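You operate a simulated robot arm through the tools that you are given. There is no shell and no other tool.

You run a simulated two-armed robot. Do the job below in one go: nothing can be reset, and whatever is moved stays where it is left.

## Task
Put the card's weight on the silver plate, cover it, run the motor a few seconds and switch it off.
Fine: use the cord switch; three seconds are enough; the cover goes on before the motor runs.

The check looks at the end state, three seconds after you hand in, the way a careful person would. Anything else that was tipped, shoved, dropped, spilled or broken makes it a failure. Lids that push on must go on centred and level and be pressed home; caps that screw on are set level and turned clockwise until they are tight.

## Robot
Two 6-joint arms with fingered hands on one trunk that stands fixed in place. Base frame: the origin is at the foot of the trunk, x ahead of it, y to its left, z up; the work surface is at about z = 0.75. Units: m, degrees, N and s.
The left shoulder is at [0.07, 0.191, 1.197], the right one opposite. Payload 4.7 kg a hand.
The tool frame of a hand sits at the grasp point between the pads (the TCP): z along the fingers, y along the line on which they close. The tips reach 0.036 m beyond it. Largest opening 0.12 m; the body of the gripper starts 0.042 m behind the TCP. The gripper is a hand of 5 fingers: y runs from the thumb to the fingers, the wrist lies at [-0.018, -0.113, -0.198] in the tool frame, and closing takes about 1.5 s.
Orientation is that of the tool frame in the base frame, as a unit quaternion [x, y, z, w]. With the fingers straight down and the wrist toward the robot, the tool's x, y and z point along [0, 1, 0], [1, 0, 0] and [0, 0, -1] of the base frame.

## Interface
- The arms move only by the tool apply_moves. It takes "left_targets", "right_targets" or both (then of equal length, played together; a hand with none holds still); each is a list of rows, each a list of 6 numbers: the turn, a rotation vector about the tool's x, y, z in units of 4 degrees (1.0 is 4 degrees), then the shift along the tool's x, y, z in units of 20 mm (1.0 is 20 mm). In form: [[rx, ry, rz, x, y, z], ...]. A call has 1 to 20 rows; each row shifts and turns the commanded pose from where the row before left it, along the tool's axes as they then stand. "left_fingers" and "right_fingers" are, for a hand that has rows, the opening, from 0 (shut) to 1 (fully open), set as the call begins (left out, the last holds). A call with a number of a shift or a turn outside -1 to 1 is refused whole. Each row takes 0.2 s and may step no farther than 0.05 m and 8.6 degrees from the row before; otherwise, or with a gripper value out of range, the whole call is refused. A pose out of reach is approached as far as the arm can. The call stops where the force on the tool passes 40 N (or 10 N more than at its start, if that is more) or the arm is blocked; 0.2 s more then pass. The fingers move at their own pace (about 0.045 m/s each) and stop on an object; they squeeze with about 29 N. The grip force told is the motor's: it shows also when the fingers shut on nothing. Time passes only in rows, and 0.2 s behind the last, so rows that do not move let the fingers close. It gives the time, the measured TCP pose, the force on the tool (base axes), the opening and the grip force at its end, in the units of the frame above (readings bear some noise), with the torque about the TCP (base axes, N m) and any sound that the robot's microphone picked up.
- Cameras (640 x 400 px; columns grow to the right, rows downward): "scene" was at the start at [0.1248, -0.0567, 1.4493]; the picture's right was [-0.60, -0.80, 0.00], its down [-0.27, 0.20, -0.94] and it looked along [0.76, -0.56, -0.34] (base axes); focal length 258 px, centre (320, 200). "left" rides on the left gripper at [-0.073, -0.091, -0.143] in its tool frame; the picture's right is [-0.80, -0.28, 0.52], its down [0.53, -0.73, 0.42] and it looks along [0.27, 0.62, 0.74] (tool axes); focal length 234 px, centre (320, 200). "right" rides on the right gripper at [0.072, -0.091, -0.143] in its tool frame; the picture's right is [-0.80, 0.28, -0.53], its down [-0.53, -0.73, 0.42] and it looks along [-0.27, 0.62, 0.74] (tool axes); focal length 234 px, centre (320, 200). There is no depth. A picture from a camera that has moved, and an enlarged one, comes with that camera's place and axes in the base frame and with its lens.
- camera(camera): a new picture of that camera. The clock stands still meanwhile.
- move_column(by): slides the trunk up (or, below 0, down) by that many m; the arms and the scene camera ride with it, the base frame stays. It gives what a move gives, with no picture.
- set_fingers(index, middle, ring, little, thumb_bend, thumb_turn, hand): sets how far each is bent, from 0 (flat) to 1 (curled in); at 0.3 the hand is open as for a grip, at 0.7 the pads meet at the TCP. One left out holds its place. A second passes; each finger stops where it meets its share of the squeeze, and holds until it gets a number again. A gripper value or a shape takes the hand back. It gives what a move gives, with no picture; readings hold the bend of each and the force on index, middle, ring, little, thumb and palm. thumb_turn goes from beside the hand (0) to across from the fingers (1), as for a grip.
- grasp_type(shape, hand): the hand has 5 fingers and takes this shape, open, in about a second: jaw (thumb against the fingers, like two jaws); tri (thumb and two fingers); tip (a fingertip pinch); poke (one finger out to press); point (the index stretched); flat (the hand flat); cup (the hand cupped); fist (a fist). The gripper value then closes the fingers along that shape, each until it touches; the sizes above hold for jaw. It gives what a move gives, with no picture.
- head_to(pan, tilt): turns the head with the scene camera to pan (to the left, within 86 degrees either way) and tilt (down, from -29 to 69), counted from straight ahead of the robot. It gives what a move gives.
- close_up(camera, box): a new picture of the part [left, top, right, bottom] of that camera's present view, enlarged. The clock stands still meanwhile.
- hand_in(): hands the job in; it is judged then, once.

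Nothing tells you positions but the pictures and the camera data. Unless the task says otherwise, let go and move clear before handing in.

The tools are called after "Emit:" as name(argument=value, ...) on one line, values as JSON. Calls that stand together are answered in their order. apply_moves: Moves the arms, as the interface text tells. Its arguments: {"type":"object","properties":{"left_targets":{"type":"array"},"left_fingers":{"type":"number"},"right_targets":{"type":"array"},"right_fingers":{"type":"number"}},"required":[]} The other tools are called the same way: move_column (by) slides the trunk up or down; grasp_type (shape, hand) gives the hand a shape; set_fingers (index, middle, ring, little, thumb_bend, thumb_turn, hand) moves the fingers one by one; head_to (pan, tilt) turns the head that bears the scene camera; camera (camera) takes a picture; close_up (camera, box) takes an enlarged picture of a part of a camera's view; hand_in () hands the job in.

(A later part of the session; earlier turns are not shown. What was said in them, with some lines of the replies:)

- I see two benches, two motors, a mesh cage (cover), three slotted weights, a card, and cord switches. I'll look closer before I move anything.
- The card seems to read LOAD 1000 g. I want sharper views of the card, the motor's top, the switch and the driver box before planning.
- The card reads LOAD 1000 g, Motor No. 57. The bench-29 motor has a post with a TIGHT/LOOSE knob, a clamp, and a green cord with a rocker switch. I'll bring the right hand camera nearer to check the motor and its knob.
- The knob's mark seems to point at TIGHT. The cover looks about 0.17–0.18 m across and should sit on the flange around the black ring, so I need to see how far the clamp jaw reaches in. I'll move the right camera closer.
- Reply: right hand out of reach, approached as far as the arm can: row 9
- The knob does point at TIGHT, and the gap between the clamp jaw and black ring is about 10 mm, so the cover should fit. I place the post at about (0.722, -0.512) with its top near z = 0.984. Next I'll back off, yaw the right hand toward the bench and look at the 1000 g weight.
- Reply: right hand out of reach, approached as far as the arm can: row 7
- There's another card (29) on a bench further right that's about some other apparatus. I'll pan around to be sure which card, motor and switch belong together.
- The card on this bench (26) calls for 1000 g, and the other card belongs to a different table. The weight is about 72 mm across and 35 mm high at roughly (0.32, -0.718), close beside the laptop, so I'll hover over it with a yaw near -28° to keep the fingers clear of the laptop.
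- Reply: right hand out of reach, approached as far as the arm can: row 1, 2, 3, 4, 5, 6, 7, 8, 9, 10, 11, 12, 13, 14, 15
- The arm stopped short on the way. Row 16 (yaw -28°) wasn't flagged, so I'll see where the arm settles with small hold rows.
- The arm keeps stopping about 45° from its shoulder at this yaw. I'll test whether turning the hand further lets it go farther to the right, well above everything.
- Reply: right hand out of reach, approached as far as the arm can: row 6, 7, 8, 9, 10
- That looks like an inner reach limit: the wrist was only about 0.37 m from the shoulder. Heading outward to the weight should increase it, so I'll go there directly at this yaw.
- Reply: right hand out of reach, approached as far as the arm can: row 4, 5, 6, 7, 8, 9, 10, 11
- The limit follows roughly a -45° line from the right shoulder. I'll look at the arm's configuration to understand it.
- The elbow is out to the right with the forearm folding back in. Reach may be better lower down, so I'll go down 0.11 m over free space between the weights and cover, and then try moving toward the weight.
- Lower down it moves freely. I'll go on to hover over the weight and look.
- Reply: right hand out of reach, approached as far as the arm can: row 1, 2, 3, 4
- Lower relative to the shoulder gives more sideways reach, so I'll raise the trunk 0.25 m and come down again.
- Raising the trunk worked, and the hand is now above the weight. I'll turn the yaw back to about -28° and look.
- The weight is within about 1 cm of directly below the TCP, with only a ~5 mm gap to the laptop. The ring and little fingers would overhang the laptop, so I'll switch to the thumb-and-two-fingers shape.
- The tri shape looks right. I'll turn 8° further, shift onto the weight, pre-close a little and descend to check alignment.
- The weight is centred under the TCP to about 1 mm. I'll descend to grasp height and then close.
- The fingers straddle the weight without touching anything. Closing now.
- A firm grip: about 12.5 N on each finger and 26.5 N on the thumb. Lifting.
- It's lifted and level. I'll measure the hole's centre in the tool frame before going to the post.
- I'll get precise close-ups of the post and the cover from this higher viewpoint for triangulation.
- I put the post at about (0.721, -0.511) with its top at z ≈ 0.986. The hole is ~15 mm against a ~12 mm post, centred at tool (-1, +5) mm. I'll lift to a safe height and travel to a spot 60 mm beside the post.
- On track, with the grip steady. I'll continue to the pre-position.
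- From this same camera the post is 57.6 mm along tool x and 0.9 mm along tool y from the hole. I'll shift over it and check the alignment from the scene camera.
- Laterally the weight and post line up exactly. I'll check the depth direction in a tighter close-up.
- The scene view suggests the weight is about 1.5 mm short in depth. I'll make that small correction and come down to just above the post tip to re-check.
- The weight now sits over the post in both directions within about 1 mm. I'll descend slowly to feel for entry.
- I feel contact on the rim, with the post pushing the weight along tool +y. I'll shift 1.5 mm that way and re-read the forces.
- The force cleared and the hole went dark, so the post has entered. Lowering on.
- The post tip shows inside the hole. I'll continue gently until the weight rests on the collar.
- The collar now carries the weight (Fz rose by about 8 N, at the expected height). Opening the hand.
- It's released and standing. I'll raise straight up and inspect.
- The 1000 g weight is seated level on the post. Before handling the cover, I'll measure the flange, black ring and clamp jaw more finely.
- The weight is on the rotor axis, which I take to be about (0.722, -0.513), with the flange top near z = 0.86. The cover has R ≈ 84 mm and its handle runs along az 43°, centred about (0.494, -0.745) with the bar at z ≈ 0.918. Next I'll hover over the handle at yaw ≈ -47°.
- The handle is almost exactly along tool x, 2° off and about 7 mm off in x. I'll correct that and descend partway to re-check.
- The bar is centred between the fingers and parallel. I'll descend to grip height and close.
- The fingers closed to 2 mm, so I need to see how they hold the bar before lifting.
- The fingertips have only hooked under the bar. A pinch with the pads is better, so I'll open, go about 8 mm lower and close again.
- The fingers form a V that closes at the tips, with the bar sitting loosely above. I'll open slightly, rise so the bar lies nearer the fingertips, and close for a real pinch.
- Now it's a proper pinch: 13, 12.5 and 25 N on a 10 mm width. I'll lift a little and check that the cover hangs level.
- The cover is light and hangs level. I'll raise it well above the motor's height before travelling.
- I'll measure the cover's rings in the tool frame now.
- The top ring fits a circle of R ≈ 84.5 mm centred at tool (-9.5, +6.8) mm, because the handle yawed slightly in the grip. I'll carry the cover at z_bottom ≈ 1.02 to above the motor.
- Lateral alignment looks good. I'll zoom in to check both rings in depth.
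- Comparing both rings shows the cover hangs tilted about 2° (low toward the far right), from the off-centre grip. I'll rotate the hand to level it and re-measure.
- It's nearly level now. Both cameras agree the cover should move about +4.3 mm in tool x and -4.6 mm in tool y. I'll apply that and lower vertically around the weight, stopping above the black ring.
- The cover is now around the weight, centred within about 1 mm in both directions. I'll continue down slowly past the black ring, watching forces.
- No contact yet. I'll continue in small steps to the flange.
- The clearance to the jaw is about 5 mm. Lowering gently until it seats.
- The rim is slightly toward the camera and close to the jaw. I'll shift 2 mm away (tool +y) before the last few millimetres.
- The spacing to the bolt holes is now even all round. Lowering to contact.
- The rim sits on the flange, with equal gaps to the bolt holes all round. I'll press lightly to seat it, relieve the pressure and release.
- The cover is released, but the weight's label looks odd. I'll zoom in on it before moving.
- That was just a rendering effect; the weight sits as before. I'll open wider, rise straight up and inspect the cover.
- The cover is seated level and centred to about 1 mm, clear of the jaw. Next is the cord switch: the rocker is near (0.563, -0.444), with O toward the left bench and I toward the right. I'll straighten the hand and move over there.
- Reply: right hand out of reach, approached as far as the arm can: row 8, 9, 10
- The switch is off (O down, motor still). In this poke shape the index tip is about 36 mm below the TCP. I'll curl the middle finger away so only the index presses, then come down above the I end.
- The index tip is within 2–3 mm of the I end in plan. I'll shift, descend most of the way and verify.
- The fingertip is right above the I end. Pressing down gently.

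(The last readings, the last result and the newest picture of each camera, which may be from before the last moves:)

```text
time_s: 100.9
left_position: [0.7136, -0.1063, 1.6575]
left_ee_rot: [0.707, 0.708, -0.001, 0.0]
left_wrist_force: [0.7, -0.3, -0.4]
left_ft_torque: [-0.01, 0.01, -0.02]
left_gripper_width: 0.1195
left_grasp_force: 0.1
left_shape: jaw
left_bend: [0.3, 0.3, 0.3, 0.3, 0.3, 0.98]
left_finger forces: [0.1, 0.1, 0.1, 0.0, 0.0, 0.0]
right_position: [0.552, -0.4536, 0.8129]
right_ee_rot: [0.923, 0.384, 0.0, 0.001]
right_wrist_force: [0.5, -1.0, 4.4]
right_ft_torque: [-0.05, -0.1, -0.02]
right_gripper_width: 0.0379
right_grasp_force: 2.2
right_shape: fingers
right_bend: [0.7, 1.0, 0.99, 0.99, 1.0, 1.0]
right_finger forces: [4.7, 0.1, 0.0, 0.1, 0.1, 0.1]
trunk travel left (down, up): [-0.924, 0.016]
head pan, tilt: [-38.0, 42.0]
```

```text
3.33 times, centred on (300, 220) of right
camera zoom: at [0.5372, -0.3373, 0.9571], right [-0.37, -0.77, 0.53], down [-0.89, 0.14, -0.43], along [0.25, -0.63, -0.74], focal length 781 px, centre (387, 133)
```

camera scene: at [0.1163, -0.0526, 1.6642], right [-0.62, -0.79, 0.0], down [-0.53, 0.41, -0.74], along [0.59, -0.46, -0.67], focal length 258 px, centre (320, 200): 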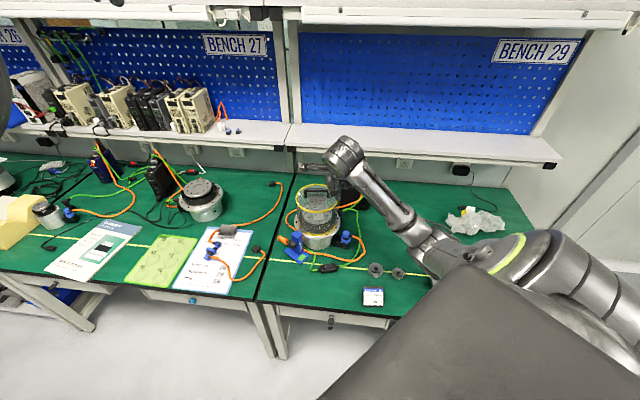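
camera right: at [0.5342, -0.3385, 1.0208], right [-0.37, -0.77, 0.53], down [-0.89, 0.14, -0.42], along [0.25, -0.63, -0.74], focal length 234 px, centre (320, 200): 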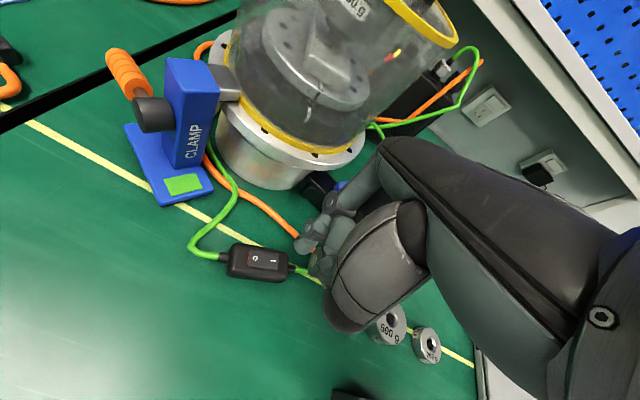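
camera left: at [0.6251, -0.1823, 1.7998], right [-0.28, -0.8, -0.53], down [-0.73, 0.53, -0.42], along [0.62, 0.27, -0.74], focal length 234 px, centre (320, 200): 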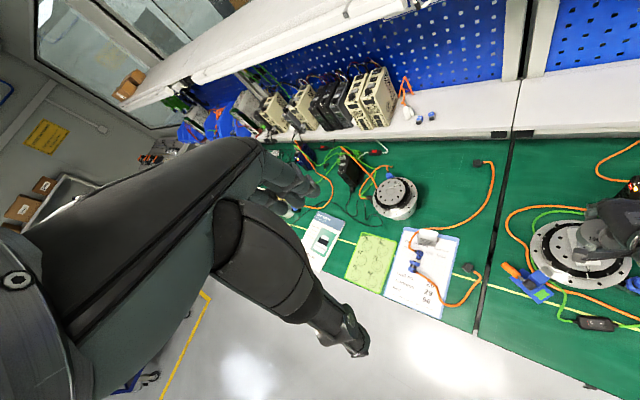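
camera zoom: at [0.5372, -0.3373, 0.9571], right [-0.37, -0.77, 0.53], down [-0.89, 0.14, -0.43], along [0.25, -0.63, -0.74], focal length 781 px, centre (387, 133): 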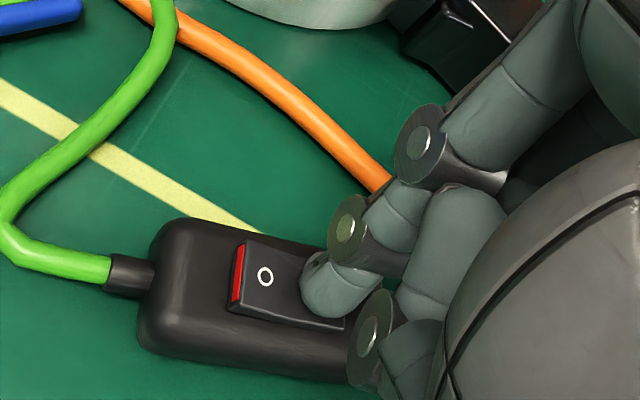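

Contact: the rocker is tipping and the O end is rising. A bit further.

Emit:
apply_moves(right_targets=[[0, 0, 0, 0, 0, 0.12], [0, 0, 0, 0, 0, 0.1]])

Emit:
close_up(camera="right", box=[200, 100, 370, 280])

Emit:
close_up(camera="scene", box=[280, 165, 360, 245])

```text
time_s: 101.5
left_position: [0.712, -0.1066, 1.6599]
left_ee_rot: [0.707, 0.707, 0.0, 0.001]
left_wrist_force: [0.4, 0.1, 0.0]
left_ft_torque: [0.0, -0.03, 0.0]
left_gripper_width: 0.1196
left_grasp_force: 0.0
left_shape: jaw
left_bend: [0.3, 0.3, 0.3, 0.3, 0.3, 0.98]
left_finger forces: [0.1, 0.0, 0.0, 0.0, 0.0, 0.1]
right_position: [0.5519, -0.454, 0.8127]
right_ee_rot: [0.923, 0.385, 0.003, 0.004]
right_wrist_force: [3.0, -7.9, 26.0]
right_ft_torque: [0.05, -0.38, -0.12]
right_gripper_width: 0.0379
right_grasp_force: 13.4
right_shape: fingers
right_bend: [0.7, 1.0, 0.99, 0.99, 1.0, 1.0]
right_finger forces: [26.5, 0.1, 0.0, 0.0, 0.1, 0.0]
trunk travel left (down, up): [-0.924, 0.016]
head pan, tilt: [-38.0, 42.0]
```

```text
2.22 times, centred on (285, 190) of right
camera zoom: at [0.5368, -0.3369, 0.956], right [-0.37, -0.77, 0.53], down [-0.89, 0.14, -0.43], along [0.26, -0.63, -0.73], focal length 520 px, centre (398, 222)
```

zoom: 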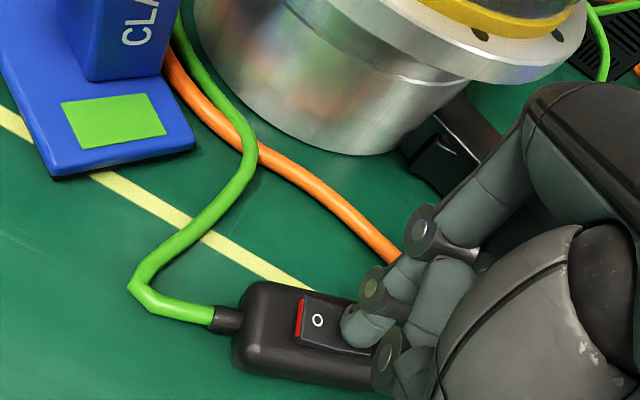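

```text
5.00 times, centred on (320, 205) of scene
camera zoom: at [0.1128, -0.0513, 1.6649], right [-0.62, -0.79, 0.0], down [-0.53, 0.41, -0.74], along [0.59, -0.46, -0.67], focal length 1291 px, centre (320, 175)
```

zoom: 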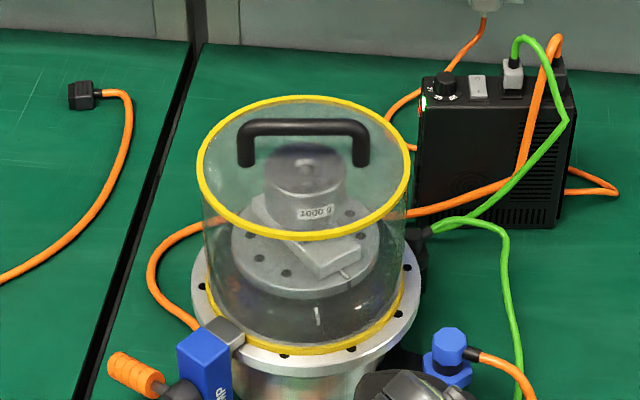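

The driver LED turned green and the rotor is turning. I'll lift off, look, and let it run.

Emit:
apply_moves(right_targets=[[0, 0, 0, 0, 0, -0.6], [0, 0, 0, 0, 0, -0.8], [0, 0, 0, 0.475, -0.12, 0], [0, 0, 0, 0.475, -0.12, 0], [0, 0, 0, 0, 0, 0]])

Emit:
close_up(camera="right", box=[230, 160, 370, 280])

Emit:
close_up(camera="scene", box=[280, 165, 360, 245])

```text
time_s: 102.7
left_position: [0.7152, -0.1073, 1.6568]
left_ee_rot: [0.707, 0.707, 0.0, 0.0]
left_wrist_force: [0.1, -0.3, 0.1]
left_ft_torque: [0.01, 0.01, 0.01]
left_gripper_width: 0.1198
left_grasp_force: 0.1
left_shape: jaw
left_bend: [0.3, 0.3, 0.3, 0.3, 0.3, 0.98]
left_finger forces: [0.0, 0.0, 0.1, 0.0, 0.0, 0.0]
right_position: [0.5598, -0.4371, 0.8369]
right_ee_rot: [0.924, 0.383, 0.001, 0.0]
right_wrist_force: [-0.9, -0.4, -0.3]
right_ft_torque: [0.02, -0.01, 0.03]
right_gripper_width: 0.0386
right_grasp_force: 0.0
right_shape: fingers
right_bend: [0.7, 1.0, 0.99, 0.99, 1.0, 1.0]
right_finger forces: [0.1, 0.0, 0.1, 0.0, 0.0, 0.0]
trunk travel left (down, up): [-0.924, 0.016]
head pan, tilt: [-38.0, 42.0]
```

```text
3.33 times, centred on (300, 220) of right
camera zoom: at [0.5466, -0.3208, 0.9801], right [-0.37, -0.77, 0.53], down [-0.89, 0.14, -0.42], along [0.25, -0.63, -0.74], focal length 781 px, centre (387, 133)
```

zoom: 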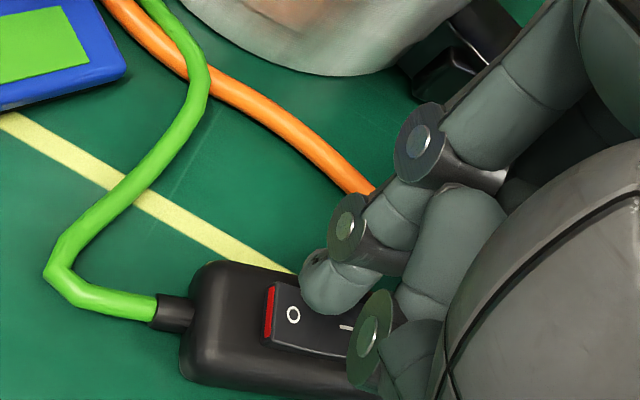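

```text
5.00 times, centred on (320, 205) of scene
camera zoom: at [0.1155, -0.0529, 1.6642], right [-0.62, -0.79, 0.0], down [-0.53, 0.41, -0.74], along [0.59, -0.46, -0.67], focal length 1291 px, centre (320, 175)
```

zoom: 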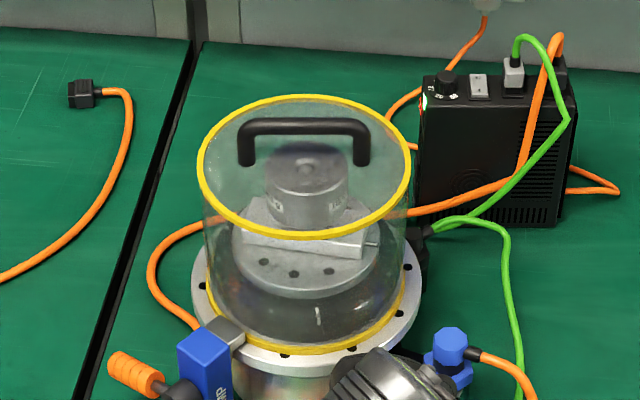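

It's running steadily, and the tip is over the O end. I'll wait so it runs over 3 s in total, and then press O.

Emit:
apply_moves(right_targets=[[0, 0, 0, 0.06, -0.03, 0], [0, 0, 0, 0, 0, 0], [0, 0, 0, 0, 0, 0], [0, 0, 0, 0, 0, 0], [0, 0, 0, 0, 0, 0], [0, 0, 0, 0, 0, 0], [0, 0, 0, 0, 0, 0], [0, 0, 0, 0, 0, 0], [0, 0, 0, 0, 0, 0.25], [0, 0, 0, 0, 0, 0.25], [0, 0, 0, 0, 0, 0.2], [0, 0, 0, 0, 0, 0.12], [0, 0, 0, 0, 0, 0.12], [0, 0, 0, 0, 0, 0.12]])

Emit:
close_up(camera="right", box=[230, 160, 370, 280])

```text
time_s: 105.7
left_position: [0.7144, -0.1074, 1.6577]
left_ee_rot: [0.707, 0.707, 0.0, 0.0]
left_wrist_force: [0.0, 0.0, -0.4]
left_ft_torque: [-0.01, 0.0, -0.02]
left_gripper_width: 0.1196
left_grasp_force: 0.0
left_shape: jaw
left_bend: [0.3, 0.3, 0.3, 0.3, 0.3, 0.98]
left_finger forces: [0.1, 0.0, 0.1, 0.1, 0.0, 0.0]
right_position: [0.5619, -0.4358, 0.8157]
right_ee_rot: [0.924, 0.384, 0.0, 0.0]
right_wrist_force: [-0.2, 0.4, 1.1]
right_ft_torque: [0.02, -0.03, 0.02]
right_gripper_width: 0.0382
right_grasp_force: 0.3
right_shape: fingers
right_bend: [0.7, 1.0, 0.99, 0.99, 1.0, 1.0]
right_finger forces: [1.2, 0.1, 0.1, 0.0, 0.0, 0.1]
trunk travel left (down, up): [-0.924, 0.016]
head pan, tilt: [-38.0, 42.0]
```

```text
3.33 times, centred on (300, 220) of right
camera zoom: at [0.548, -0.319, 0.9592], right [-0.37, -0.77, 0.53], down [-0.89, 0.14, -0.43], along [0.25, -0.63, -0.74], focal length 781 px, centre (387, 133)
```

zoom: 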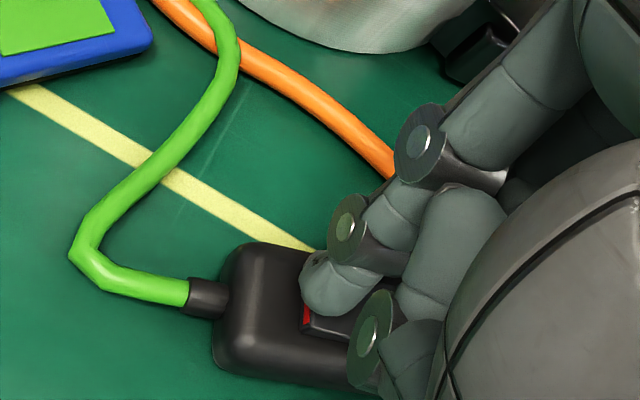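

Contact at the O end. Pressing through.

Emit:
apply_moves(right_targets=[[0, 0, 0, 0, 0, 0.12], [0, 0, 0, 0, 0, 0.12], [0, 0, 0, 0, 0, 0.1]])

Emit:
close_up(camera="scene", box=[280, 165, 360, 245])

Emit:
close_up(camera="right", box=[230, 160, 370, 280])

```text
time_s: 106.5
left_position: [0.7121, -0.1058, 1.6584]
left_ee_rot: [0.707, 0.707, 0.0, 0.002]
left_wrist_force: [0.2, 0.0, -0.4]
left_ft_torque: [-0.01, 0.02, -0.04]
left_gripper_width: 0.1194
left_grasp_force: 0.1
left_shape: jaw
left_bend: [0.3, 0.3, 0.3, 0.3, 0.3, 0.98]
left_finger forces: [0.0, 0.0, 0.0, 0.0, 0.0, 0.1]
right_position: [0.5633, -0.4347, 0.8117]
right_ee_rot: [0.923, 0.385, 0.003, 0.003]
right_wrist_force: [3.6, -3.5, 20.9]
right_ft_torque: [-0.07, -0.31, -0.05]
right_gripper_width: 0.0376
right_grasp_force: 10.1
right_shape: fingers
right_bend: [0.7, 1.0, 0.99, 0.99, 1.0, 1.0]
right_finger forces: [20.6, 0.0, 0.0, 0.0, 0.1, 0.0]
trunk travel left (down, up): [-0.924, 0.016]
head pan, tilt: [-38.0, 42.0]
```

```text
5.00 times, centred on (320, 205) of scene
camera zoom: at [0.1135, -0.051, 1.6648], right [-0.62, -0.79, 0.0], down [-0.53, 0.41, -0.74], along [0.59, -0.46, -0.67], focal length 1291 px, centre (320, 175)
```

zoom: 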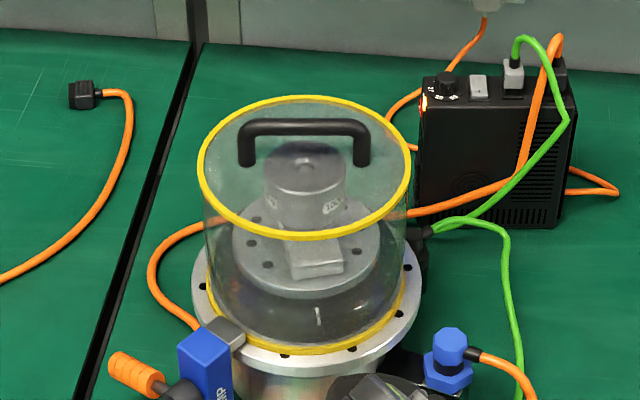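

```text
3.33 times, centred on (300, 220) of right
camera zoom: at [0.548, -0.3183, 0.9556], right [-0.37, -0.77, 0.53], down [-0.89, 0.14, -0.43], along [0.26, -0.63, -0.73], focal length 781 px, centre (387, 133)
```

zoom: 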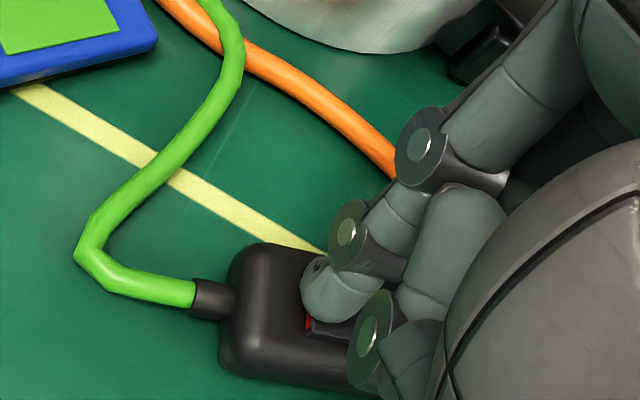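

The LED is amber again, so the motor is off after about 5 s of running. I'll lift clear and check the switch, rotor and cover.

Emit:
apply_moves(right_targets=[[0, 0, 0, 0, 0, -0.5], [0, 0, 0, 0, 0, -1], [0, 0, 0, 0, 0, -1], [0, 0, 0, 0, 0, -1], [0, 0, 0, 0, 0, -1], [0, 0, 0, 0, 0, -1], [0, 0, 0, 0, 0, -1], [0, 0, 0, 0, 0, -1], [0, 0, 0, 0, 0, -1], [0, 0, 0, -0.5, 0, -1], [0, 0, 0, -0.5, 0, -1]])

Emit:
close_up(camera="scene", box=[280, 165, 360, 245])

Emit:
close_up(camera="scene", box=[300, 245, 360, 290])

Emit:
camera(camera="right")

```text
time_s: 108.9
left_position: [0.7133, -0.1074, 1.6577]
left_ee_rot: [0.707, 0.707, 0.0, 0.0]
left_wrist_force: [-0.4, -0.5, 0.4]
left_ft_torque: [-0.03, 0.02, 0.02]
left_gripper_width: 0.1194
left_grasp_force: 0.1
left_shape: jaw
left_bend: [0.3, 0.3, 0.3, 0.3, 0.3, 0.98]
left_finger forces: [0.1, 0.0, 0.0, 0.0, 0.0, 0.0]
right_position: [0.5467, -0.4489, 1.0188]
right_ee_rot: [0.923, 0.384, 0.001, 0.0]
right_wrist_force: [-0.5, 0.6, 0.0]
right_ft_torque: [0.03, 0.0, 0.02]
right_gripper_width: 0.0384
right_grasp_force: 0.2
right_shape: fingers
right_bend: [0.7, 1.0, 0.99, 0.99, 1.0, 1.0]
right_finger forces: [0.0, 0.1, 0.0, 0.1, 0.0, 0.1]
trunk travel left (down, up): [-0.924, 0.016]
head pan, tilt: [-38.0, 42.0]
```

```text
5.00 times, centred on (320, 205) of scene
camera zoom: at [0.1154, -0.0533, 1.6642], right [-0.62, -0.79, 0.0], down [-0.53, 0.41, -0.74], along [0.59, -0.46, -0.67], focal length 1291 px, centre (320, 175)
```

zoom: 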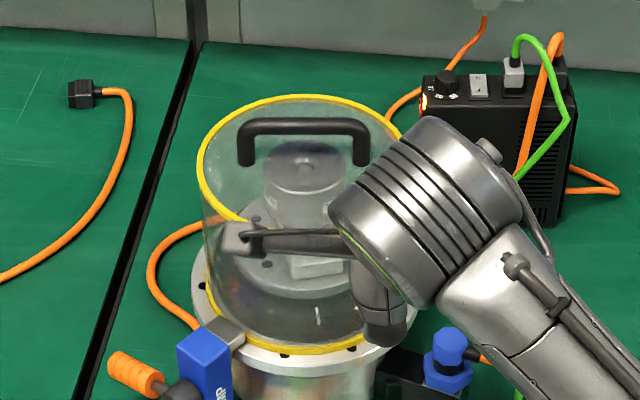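

```text
8.89 times, centred on (330, 268) of scene
camera zoom: at [0.1154, -0.0533, 1.6642], right [-0.62, -0.79, 0.0], down [-0.53, 0.41, -0.74], along [0.59, -0.46, -0.67], focal length 2295 px, centre (231, -400)
```

zoom: 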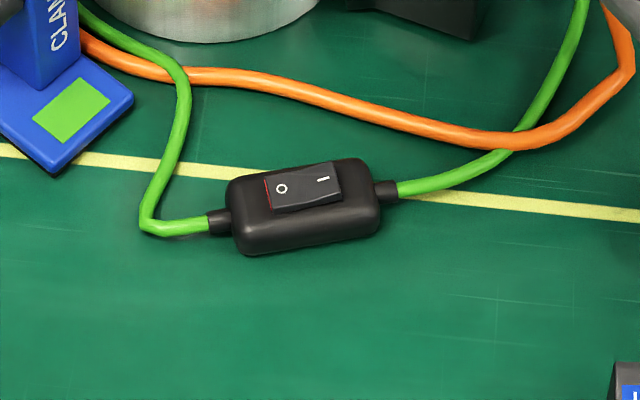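

```text
taken
camera right: at [0.533, -0.3332, 1.1621], right [-0.37, -0.77, 0.52], down [-0.89, 0.14, -0.42], along [0.25, -0.63, -0.74], focal length 234 px, centre (320, 200)
```

right: 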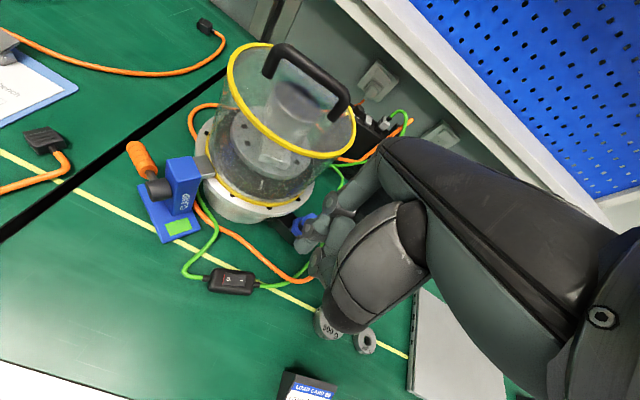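

The switch is back at O. I'll move the hand clear and take two pictures a moment apart to confirm the rotor has stopped.

Emit:
apply_moves(right_targets=[[0, 0, 0, -0.6, 0, -0.7], [0, 0, 0, -0.6, 0, -0.7], [0, 0, 0, -0.6, 0, -0.7], [0, 0, 0, -0.6, 0, -0.7], [0, 0, 0, -0.6, 0, -0.7], [0, 0, 0, -0.6, 0, -0.7]])

Emit:
close_up(camera="scene", box=[280, 165, 360, 245])

Emit:
apply_moves(right_targets=[[0, 0, 0, 0, 0, 0], [0, 0, 0, 0, 0, 0], [0, 0, 0, 0, 0, 0]])

Emit:
close_up(camera="scene", box=[280, 165, 360, 245])

Emit:
camera(camera="scene")

Emit:
camera(camera="right")

```text
time_s: 110.3
left_position: [0.7139, -0.1074, 1.6581]
left_ee_rot: [0.707, 0.707, -0.001, 0.0]
left_wrist_force: [-0.1, -0.8, -0.1]
left_ft_torque: [0.01, -0.01, 0.02]
left_gripper_width: 0.1196
left_grasp_force: 0.1
left_shape: jaw
left_bend: [0.3, 0.3, 0.3, 0.3, 0.3, 0.98]
left_finger forces: [0.0, 0.1, 0.0, 0.1, 0.0, 0.0]
right_position: [0.4957, -0.5022, 1.1017]
right_ee_rot: [0.923, 0.385, 0.0, 0.0]
right_wrist_force: [-0.7, -0.3, -0.5]
right_ft_torque: [-0.01, 0.02, 0.0]
right_gripper_width: 0.0384
right_grasp_force: 0.1
right_shape: fingers
right_bend: [0.7, 1.0, 0.99, 0.99, 1.0, 1.0]
right_finger forces: [0.0, 0.1, 0.0, 0.0, 0.0, 0.1]
trunk travel left (down, up): [-0.924, 0.016]
head pan, tilt: [-38.0, 42.0]
```

```text
5.00 times, centred on (320, 205) of scene
camera zoom: at [0.1153, -0.0531, 1.6642], right [-0.62, -0.79, 0.0], down [-0.53, 0.41, -0.74], along [0.59, -0.46, -0.67], focal length 1291 px, centre (320, 175)
```

zoom: 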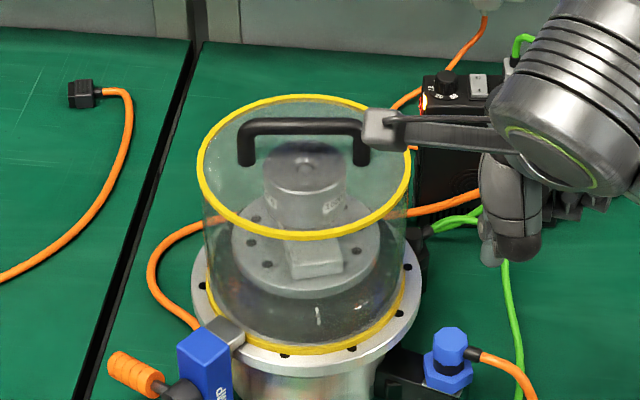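

```text
time_s: 111.1
left_position: [0.7142, -0.1062, 1.6573]
left_ee_rot: [0.707, 0.707, 0.0, 0.0]
left_wrist_force: [-0.2, 0.0, 0.6]
left_ft_torque: [0.03, 0.0, -0.01]
left_gripper_width: 0.1197
left_grasp_force: 0.1
left_shape: jaw
left_bend: [0.3, 0.3, 0.3, 0.3, 0.3, 0.98]
left_finger forces: [0.0, 0.0, 0.0, 0.0, 0.0, 0.0]
right_position: [0.496, -0.5019, 1.1019]
right_ee_rot: [0.923, 0.385, 0.0, 0.0]
right_wrist_force: [0.6, -1.1, 0.5]
right_ft_torque: [0.0, 0.03, 0.0]
right_gripper_width: 0.0385
right_grasp_force: 0.1
right_shape: fingers
right_bend: [0.7, 1.0, 0.99, 0.99, 1.0, 1.0]
right_finger forces: [0.0, 0.0, 0.2, 0.0, 0.0, 0.1]
trunk travel left (down, up): [-0.924, 0.016]
head pan, tilt: [-38.0, 42.0]
```

```text
5.00 times, centred on (320, 205) of scene
camera zoom: at [0.116, -0.0526, 1.6642], right [-0.62, -0.79, 0.0], down [-0.53, 0.41, -0.74], along [0.59, -0.46, -0.67], focal length 1291 px, centre (320, 175)
```

zoom: 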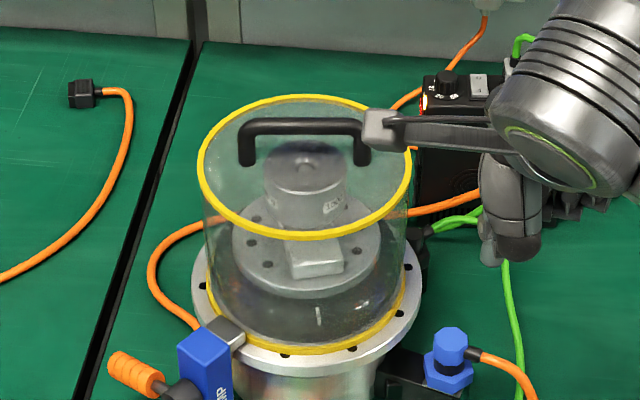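

```text
taken
camera scene: at [0.116, -0.0526, 1.6642], right [-0.62, -0.79, 0.0], down [-0.53, 0.41, -0.74], along [0.59, -0.46, -0.67], focal length 258 px, centre (320, 200)
```

scene: 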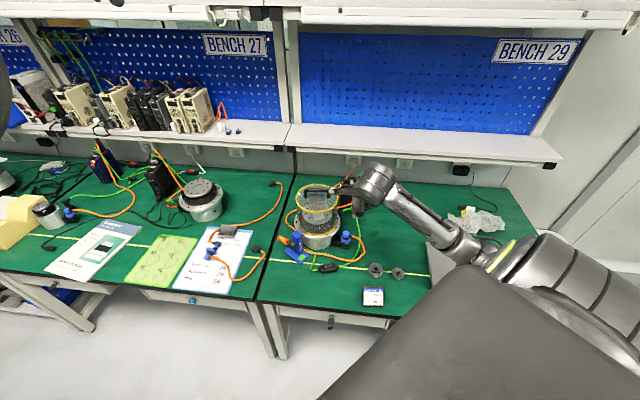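

```text
taken
camera right: at [0.4827, -0.3849, 1.2456], right [-0.37, -0.77, 0.53], down [-0.89, 0.14, -0.42], along [0.25, -0.63, -0.74], focal length 234 px, centre (320, 200)
```

right: 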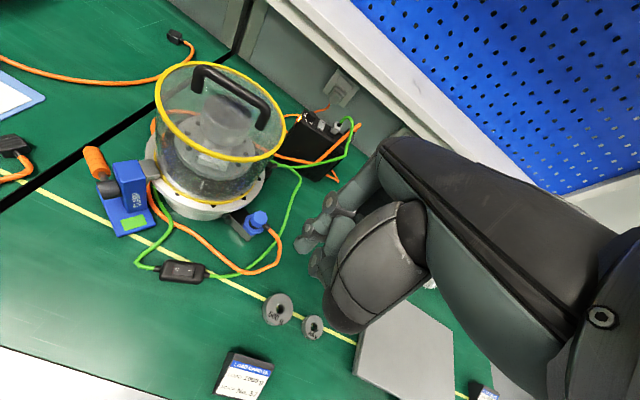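

The rotor stands still, the switch is at O and the driver LED is amber. The cover is level and centred over the 1000 g weight, nothing else has moved, and the hand is clear, so I'm handing in.

Emit:
hand_in()

```text
The job is handed in.
```

I put the 1000 g weight from load card 26 on the silver plate of the bench 29 motor, covered it, ran the motor for about 5 seconds and switched it off. The job is handed in.

- **Weight:** it sits on the centre post, resting on the knob. I left the knob as I found it, pointing at TIGHT.
- **Cover:** it went on before the motor ran and sits level on the flange. It looks centred to about 1 mm and clear of the clamp jaw, and I pressed it down lightly.
- **Motor:** I switched it on and off with the cord switch. The driver light turned green while it ran and is amber again. Two pictures taken about a second apart show the rotor standing still.

I let go of everything, moved the hand clear, and saw nothing else moved or tipped in the last pictures.
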